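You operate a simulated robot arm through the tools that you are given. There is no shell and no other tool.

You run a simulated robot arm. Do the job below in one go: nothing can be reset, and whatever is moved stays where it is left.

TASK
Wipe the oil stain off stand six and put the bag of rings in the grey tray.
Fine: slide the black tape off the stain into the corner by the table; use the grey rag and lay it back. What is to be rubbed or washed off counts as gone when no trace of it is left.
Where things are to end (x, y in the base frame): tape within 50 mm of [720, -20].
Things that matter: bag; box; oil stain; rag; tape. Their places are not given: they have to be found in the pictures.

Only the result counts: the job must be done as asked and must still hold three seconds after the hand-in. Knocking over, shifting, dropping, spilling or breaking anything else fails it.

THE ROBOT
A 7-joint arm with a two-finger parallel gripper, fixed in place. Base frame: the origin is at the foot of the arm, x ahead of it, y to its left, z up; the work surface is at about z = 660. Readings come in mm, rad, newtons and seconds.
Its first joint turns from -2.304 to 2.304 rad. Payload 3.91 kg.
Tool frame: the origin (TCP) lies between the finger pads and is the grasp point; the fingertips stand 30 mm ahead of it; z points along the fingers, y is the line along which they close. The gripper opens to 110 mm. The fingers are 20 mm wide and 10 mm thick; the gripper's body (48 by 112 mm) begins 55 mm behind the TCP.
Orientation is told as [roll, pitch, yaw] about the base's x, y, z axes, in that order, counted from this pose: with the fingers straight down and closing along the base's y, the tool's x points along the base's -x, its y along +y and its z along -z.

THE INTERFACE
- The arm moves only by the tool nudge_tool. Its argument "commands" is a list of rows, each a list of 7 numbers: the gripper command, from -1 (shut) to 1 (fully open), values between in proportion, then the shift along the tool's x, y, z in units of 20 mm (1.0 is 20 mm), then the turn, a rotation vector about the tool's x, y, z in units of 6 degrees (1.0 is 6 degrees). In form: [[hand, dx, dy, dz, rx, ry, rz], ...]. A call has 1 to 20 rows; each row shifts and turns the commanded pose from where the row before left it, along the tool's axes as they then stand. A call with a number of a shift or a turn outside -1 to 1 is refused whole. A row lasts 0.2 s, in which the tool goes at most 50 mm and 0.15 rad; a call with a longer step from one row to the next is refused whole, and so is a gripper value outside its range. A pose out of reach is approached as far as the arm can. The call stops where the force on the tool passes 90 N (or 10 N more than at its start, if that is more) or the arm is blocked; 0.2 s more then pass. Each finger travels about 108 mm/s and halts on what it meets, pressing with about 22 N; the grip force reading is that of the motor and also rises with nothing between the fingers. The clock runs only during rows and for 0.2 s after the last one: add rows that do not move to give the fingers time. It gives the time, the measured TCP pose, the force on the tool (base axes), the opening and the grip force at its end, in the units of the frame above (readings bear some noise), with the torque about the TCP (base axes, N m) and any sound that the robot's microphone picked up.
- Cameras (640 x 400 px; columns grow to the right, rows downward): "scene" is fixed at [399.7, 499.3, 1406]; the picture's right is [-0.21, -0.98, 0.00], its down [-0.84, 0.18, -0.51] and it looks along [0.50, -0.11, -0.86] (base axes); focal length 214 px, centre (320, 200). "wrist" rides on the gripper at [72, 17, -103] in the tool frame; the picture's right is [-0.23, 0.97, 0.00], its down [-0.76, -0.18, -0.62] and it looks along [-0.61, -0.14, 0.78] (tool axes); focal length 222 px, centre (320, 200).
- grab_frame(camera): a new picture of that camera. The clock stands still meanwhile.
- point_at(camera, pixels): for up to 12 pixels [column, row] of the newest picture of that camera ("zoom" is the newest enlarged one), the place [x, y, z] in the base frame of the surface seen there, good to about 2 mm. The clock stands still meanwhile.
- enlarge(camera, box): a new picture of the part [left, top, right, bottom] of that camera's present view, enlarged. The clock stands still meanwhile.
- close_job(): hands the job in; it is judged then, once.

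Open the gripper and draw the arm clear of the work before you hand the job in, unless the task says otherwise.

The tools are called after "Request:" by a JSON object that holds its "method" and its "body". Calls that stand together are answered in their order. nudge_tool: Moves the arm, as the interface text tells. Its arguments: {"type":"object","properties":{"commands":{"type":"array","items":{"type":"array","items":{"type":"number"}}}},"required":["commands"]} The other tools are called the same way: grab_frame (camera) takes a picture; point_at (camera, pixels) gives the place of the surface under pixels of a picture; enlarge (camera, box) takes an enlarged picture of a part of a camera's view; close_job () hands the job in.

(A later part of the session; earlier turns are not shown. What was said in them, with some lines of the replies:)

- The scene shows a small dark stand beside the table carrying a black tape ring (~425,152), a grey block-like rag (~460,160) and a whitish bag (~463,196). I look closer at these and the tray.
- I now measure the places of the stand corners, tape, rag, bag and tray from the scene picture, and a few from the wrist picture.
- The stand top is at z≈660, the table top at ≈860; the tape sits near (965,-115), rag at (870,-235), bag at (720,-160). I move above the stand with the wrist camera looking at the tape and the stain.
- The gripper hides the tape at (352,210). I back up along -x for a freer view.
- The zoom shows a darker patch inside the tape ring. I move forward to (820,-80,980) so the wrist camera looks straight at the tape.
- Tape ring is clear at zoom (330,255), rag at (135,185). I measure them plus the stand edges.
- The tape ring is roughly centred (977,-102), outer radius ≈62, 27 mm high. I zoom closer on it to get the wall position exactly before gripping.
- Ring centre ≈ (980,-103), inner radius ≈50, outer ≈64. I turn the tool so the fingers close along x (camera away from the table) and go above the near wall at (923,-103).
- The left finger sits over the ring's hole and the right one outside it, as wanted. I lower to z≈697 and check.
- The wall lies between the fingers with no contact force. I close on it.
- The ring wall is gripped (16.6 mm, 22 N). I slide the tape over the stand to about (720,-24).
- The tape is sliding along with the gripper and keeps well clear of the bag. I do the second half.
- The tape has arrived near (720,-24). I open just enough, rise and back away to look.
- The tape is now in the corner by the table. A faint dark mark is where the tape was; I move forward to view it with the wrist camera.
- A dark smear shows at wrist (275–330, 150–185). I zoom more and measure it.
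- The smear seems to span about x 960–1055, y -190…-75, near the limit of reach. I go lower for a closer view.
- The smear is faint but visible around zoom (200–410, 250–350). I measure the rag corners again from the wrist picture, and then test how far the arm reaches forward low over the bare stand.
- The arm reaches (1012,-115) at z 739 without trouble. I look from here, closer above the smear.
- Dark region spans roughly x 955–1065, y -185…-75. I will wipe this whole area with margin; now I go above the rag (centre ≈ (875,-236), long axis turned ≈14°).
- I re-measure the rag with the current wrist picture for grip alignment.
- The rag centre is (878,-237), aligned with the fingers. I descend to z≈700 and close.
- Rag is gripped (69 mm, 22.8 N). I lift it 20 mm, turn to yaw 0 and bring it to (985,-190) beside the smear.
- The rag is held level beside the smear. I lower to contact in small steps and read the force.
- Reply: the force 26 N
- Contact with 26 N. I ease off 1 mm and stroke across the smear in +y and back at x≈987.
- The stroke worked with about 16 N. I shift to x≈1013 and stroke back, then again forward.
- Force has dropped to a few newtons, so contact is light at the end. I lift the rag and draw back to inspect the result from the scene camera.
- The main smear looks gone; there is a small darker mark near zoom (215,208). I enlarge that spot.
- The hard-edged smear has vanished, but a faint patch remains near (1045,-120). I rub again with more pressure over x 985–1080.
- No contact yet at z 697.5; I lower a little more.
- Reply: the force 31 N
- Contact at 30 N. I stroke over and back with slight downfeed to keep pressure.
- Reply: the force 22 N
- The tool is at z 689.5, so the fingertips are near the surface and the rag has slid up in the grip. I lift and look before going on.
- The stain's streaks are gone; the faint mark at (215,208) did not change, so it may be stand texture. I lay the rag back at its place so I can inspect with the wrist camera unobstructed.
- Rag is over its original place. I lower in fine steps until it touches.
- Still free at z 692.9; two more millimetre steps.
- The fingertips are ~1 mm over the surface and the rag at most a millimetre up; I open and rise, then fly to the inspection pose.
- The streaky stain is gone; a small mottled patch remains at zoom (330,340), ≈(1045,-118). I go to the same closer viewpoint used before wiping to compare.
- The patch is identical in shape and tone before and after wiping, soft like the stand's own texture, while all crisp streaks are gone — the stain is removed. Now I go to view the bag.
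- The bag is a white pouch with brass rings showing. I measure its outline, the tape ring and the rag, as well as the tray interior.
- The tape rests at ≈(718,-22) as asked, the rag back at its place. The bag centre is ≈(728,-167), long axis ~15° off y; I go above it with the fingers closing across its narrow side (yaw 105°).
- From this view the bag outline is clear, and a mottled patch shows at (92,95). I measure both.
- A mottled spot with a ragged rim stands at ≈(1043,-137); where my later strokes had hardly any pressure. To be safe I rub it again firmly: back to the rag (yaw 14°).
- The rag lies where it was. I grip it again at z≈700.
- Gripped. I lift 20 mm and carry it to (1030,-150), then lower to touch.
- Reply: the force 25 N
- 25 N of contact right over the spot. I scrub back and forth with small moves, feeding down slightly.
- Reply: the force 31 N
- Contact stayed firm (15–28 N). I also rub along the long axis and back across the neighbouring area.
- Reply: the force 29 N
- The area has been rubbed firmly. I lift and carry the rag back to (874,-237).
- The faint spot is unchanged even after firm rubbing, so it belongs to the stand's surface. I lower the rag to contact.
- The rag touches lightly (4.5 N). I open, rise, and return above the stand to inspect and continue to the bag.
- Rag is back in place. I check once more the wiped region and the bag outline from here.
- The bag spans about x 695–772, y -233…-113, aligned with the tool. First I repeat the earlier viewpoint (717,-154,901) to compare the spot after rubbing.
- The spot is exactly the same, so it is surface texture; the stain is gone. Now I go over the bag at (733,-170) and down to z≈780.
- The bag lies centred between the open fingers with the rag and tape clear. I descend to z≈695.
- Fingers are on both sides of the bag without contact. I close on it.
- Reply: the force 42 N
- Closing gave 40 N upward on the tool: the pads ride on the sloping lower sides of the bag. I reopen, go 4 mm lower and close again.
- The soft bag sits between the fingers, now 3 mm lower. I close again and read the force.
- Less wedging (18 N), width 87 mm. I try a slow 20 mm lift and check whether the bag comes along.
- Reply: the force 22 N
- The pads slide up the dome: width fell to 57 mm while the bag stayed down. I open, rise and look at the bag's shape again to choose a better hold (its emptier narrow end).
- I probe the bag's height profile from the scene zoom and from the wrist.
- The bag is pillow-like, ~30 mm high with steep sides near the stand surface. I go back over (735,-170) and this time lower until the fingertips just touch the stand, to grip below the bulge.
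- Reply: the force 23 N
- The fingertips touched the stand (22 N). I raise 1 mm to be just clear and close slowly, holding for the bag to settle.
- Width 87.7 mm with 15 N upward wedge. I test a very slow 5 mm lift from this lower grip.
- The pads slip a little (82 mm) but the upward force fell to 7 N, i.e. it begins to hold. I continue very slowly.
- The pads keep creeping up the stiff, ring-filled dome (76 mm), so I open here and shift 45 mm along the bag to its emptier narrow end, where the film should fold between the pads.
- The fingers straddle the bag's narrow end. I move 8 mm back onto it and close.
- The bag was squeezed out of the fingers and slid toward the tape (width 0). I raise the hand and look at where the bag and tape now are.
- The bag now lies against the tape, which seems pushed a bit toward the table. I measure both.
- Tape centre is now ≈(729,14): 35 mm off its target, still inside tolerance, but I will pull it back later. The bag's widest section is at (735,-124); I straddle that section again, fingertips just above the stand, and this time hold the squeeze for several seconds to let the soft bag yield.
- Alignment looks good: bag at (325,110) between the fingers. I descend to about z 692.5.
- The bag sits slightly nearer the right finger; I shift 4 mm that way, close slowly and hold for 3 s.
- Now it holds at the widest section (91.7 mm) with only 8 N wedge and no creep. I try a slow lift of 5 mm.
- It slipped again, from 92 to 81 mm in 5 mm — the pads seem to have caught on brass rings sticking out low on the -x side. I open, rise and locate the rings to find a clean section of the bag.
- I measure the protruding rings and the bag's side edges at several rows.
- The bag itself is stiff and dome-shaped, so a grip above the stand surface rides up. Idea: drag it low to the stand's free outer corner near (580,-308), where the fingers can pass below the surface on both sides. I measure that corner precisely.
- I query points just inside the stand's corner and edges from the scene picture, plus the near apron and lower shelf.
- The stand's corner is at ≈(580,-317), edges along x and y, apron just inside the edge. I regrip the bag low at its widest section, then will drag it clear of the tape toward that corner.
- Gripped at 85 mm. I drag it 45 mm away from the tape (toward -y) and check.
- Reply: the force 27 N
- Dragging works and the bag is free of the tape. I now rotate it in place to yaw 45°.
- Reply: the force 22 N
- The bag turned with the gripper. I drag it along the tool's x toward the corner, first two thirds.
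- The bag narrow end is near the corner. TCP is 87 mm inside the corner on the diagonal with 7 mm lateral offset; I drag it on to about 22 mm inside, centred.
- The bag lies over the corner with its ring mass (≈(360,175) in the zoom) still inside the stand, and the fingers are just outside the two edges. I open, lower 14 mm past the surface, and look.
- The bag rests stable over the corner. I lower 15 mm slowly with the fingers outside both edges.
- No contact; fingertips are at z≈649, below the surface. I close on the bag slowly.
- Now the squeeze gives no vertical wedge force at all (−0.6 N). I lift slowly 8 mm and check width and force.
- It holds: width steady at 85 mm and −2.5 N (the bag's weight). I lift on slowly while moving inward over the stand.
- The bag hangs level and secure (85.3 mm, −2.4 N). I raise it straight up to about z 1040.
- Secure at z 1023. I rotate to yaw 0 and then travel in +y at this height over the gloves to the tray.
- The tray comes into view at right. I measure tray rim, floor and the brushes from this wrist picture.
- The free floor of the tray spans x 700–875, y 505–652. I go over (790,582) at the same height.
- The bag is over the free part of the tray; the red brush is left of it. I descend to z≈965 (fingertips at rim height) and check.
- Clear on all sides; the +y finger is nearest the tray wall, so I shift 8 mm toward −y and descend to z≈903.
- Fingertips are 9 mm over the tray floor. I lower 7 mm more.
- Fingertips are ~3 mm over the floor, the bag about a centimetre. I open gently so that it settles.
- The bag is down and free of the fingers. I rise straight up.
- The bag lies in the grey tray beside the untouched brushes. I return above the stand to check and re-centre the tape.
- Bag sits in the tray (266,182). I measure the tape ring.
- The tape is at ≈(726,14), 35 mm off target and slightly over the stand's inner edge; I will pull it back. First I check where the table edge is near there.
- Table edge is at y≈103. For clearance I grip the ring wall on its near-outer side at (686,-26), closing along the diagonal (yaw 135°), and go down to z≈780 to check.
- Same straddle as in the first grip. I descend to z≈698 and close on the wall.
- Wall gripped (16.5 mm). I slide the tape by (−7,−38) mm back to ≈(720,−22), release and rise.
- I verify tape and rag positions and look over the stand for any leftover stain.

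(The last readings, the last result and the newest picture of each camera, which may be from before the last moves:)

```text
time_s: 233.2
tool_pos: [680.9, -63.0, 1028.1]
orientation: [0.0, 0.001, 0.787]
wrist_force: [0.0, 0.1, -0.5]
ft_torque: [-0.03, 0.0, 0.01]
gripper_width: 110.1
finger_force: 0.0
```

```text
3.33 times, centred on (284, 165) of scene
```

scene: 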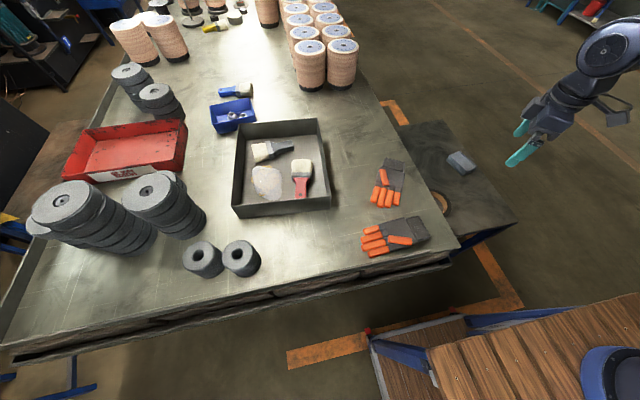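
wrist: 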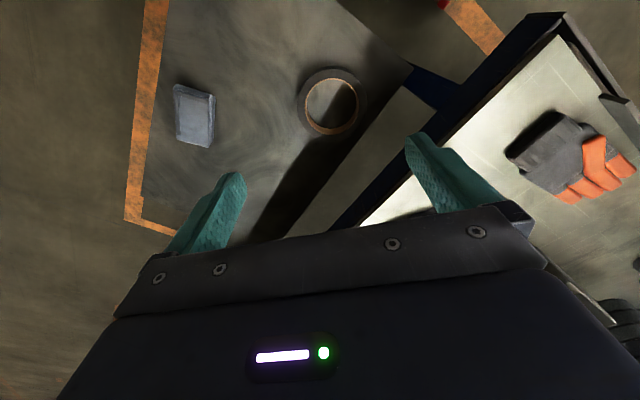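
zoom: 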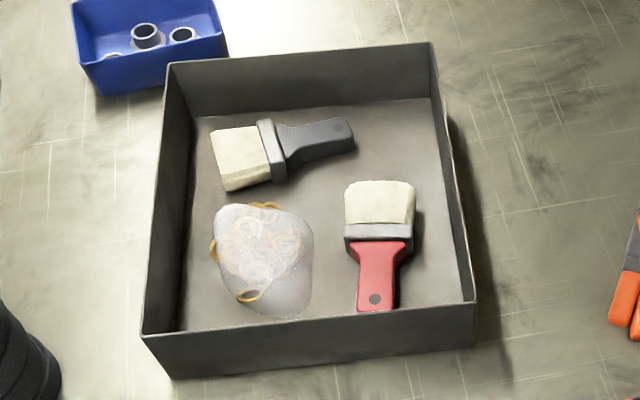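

Tape ≈(715,-20), rag in place, bag in tray. For a last comparison I go to the same viewpoint as before the wiping (831,-67,1008).

Request:
{"method": "nudge_tool", "body": {"commands": [[1, 0, 0, 0.5, 0, 0, 1], [1, 0, 0, 0.5, 0, 0, 1], [1, 0, 0, 0, 0, 0, 1], [1, 0, 0, 0, 0, 0, 1], [1, 0, 0, 0, 0, 0, 1], [1, 0, 0, 0, 0, 0, 1], [1, 0, 0, 0, 0, 0, 1], [1, 0, 0, 0, 0, 0, 0.5], [1, -1, 0, 0, 0, 0, 0], [1, -1, 0, 0, 0, 0, 0], [1, -1, 0, 0, 0, 0, 0], [1, -1, 0, 0, 0, 0, 0], [1, -1, 0, 0, 0, 0, 0], [1, -1, 0, 0, 0, 0, 0], [1, -1, 0, 0, 0, 0, 0], [1, -0.5, 0, 0, 0, 0, 0], [1, 0, 0, 0, 0, 0, 0], [1, 0, 0, 0, 0, 0, 0]]}}

Request:
{"method": "enlarge", "body": {"camera": "wrist", "box": [230, 90, 390, 210]}}

Request:
{"method": "enlarge", "body": {"camera": "wrist", "box": [256, 136, 352, 196]}}

```text
time_s: 237.0
tool_pos: [828.2, -64.2, 1009.8]
orientation: [0.0, 0.001, 0.004]
wrist_force: [0.5, -0.6, -0.3]
ft_torque: [0.01, -0.03, 0.01]
gripper_width: 109.8
finger_force: 0.1
```

```text
3.33 times, centred on (310, 150) of wrist
```

zoom: 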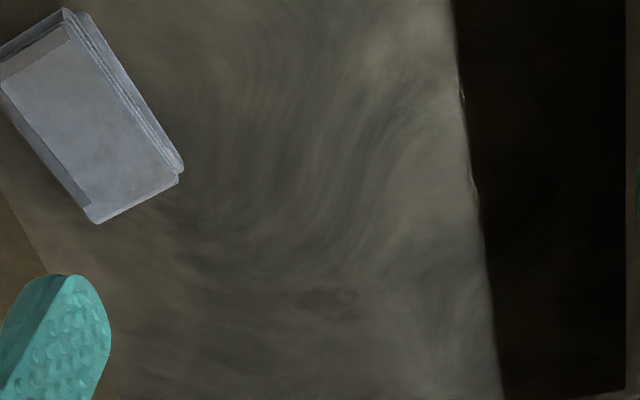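

```text
6.67 times, centred on (304, 166) of wrist
```

zoom: 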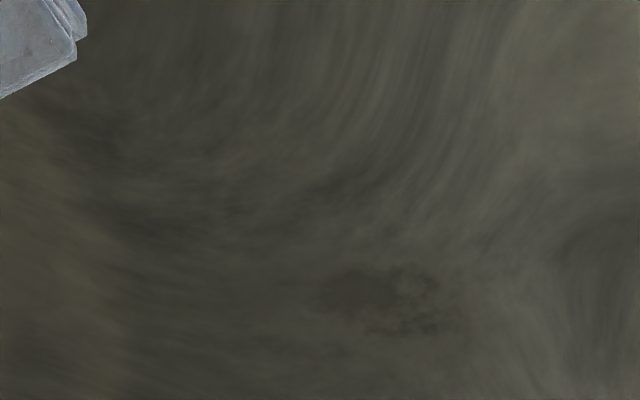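

The dark streaks are all gone; only the brownish patch at zoom (370,290) remains as before. I check its exact place to be sure it lay under the rag strokes.

Request:
{"method": "point_at", "body": {"camera": "zoom", "pixels": [[320, 290], [370, 290], [430, 290], [370, 265], [400, 330], [350, 310]]}}

```text
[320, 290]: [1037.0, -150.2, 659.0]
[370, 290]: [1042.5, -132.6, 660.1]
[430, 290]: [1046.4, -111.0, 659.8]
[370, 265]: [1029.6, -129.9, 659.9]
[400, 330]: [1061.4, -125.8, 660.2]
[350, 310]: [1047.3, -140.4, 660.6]
```

The patch (x 1028–1062, y −150…−110) was directly under the rag centre during the firm strokes and never changed, so it is part of the stand's surface. I draw the arm up and back to its start pose with the gripper open.

Request:
{"method": "nudge_tool", "body": {"commands": [[1, 0, 0, -1, 0, 0, 0], [1, 0, 0, -1, 0, 0, 0], [1, 1, 0.5, -1, 0, 0, 0], [1, 1, 0.5, -1, 0, 0, 0], [1, 1, 0.5, -1, 0, 0, 0], [1, 1, 0.5, -1, 0, 0, 0], [1, 1, 0.5, -1, 0, 0, 0], [1, 1, 0.5, -0.6, 0, 0, 0], [1, 1, 0.5, 0, 0, 0, 0], [1, 0.6, 0.5, 0, 0, 0, 0], [1, 0, 0, 0, 0, 0, 0], [1, 0, 0, 0, 0, 0, 0]]}}

Request:
{"method": "grab_frame", "body": {"camera": "scene"}}

Request:
{"method": "grab_frame", "body": {"camera": "wrist"}}

```text
time_s: 239.6
tool_pos: [678.0, 17.5, 1160.3]
orientation: [0.002, 0.0, 0.003]
wrist_force: [-0.3, -0.3, 0.1]
ft_torque: [0.02, -0.02, 0.02]
gripper_width: 110.1
finger_force: 0.1
```

```text
taken
```

scene: 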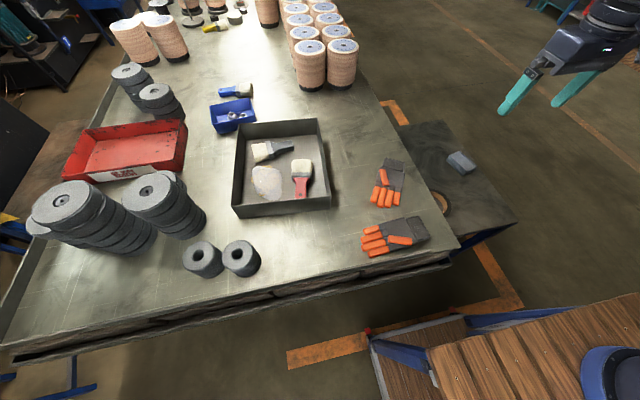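

```text
taken
```

wrist: 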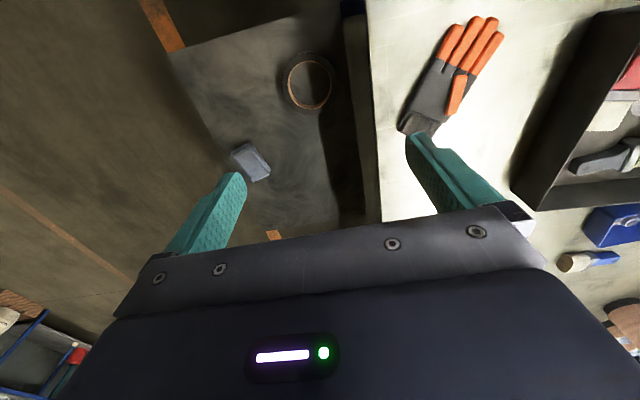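

The final pictures show the stand wiped, the rag back at its place, the tape in the corner by the table at ≈(715,-20), the bag in the grey tray, and everything else untouched. I hand the job in.

Request:
{"method": "close_job", "body": {}}

```text
The job is handed in.
```

I've handed the job in: the oil stain on stand six is wiped off and the bag of rings is in the grey tray. The rag is back where it lay. The tape is in the corner by the table at about (715, -20), roughly 5 mm off its target. I have had no verdict back.

- **Mark left on the stand:** one faint brownish patch remains near (1043, -132). It was there before I wiped and didn't change under firm rubbing. I took it for part of the stand's surface, not oil, so it is the one spot I can't be sure of.
- **Bag:** I couldn't lift it straight up, because the fingers kept sliding up its rounded sides. I dragged it to the stand's free corner, gripped it there from below the surface and carried it to the tray. It dropped about a centimetre when released and settled beside the two brushes without touching them.
- **Tape:** one of the failed grips squeezed the bag out, and the bag pushed the tape toward the table. I slid the tape back afterwards.

Nothing else looks moved in the final pictures. The gripper is open and the arm is back near its start pose.
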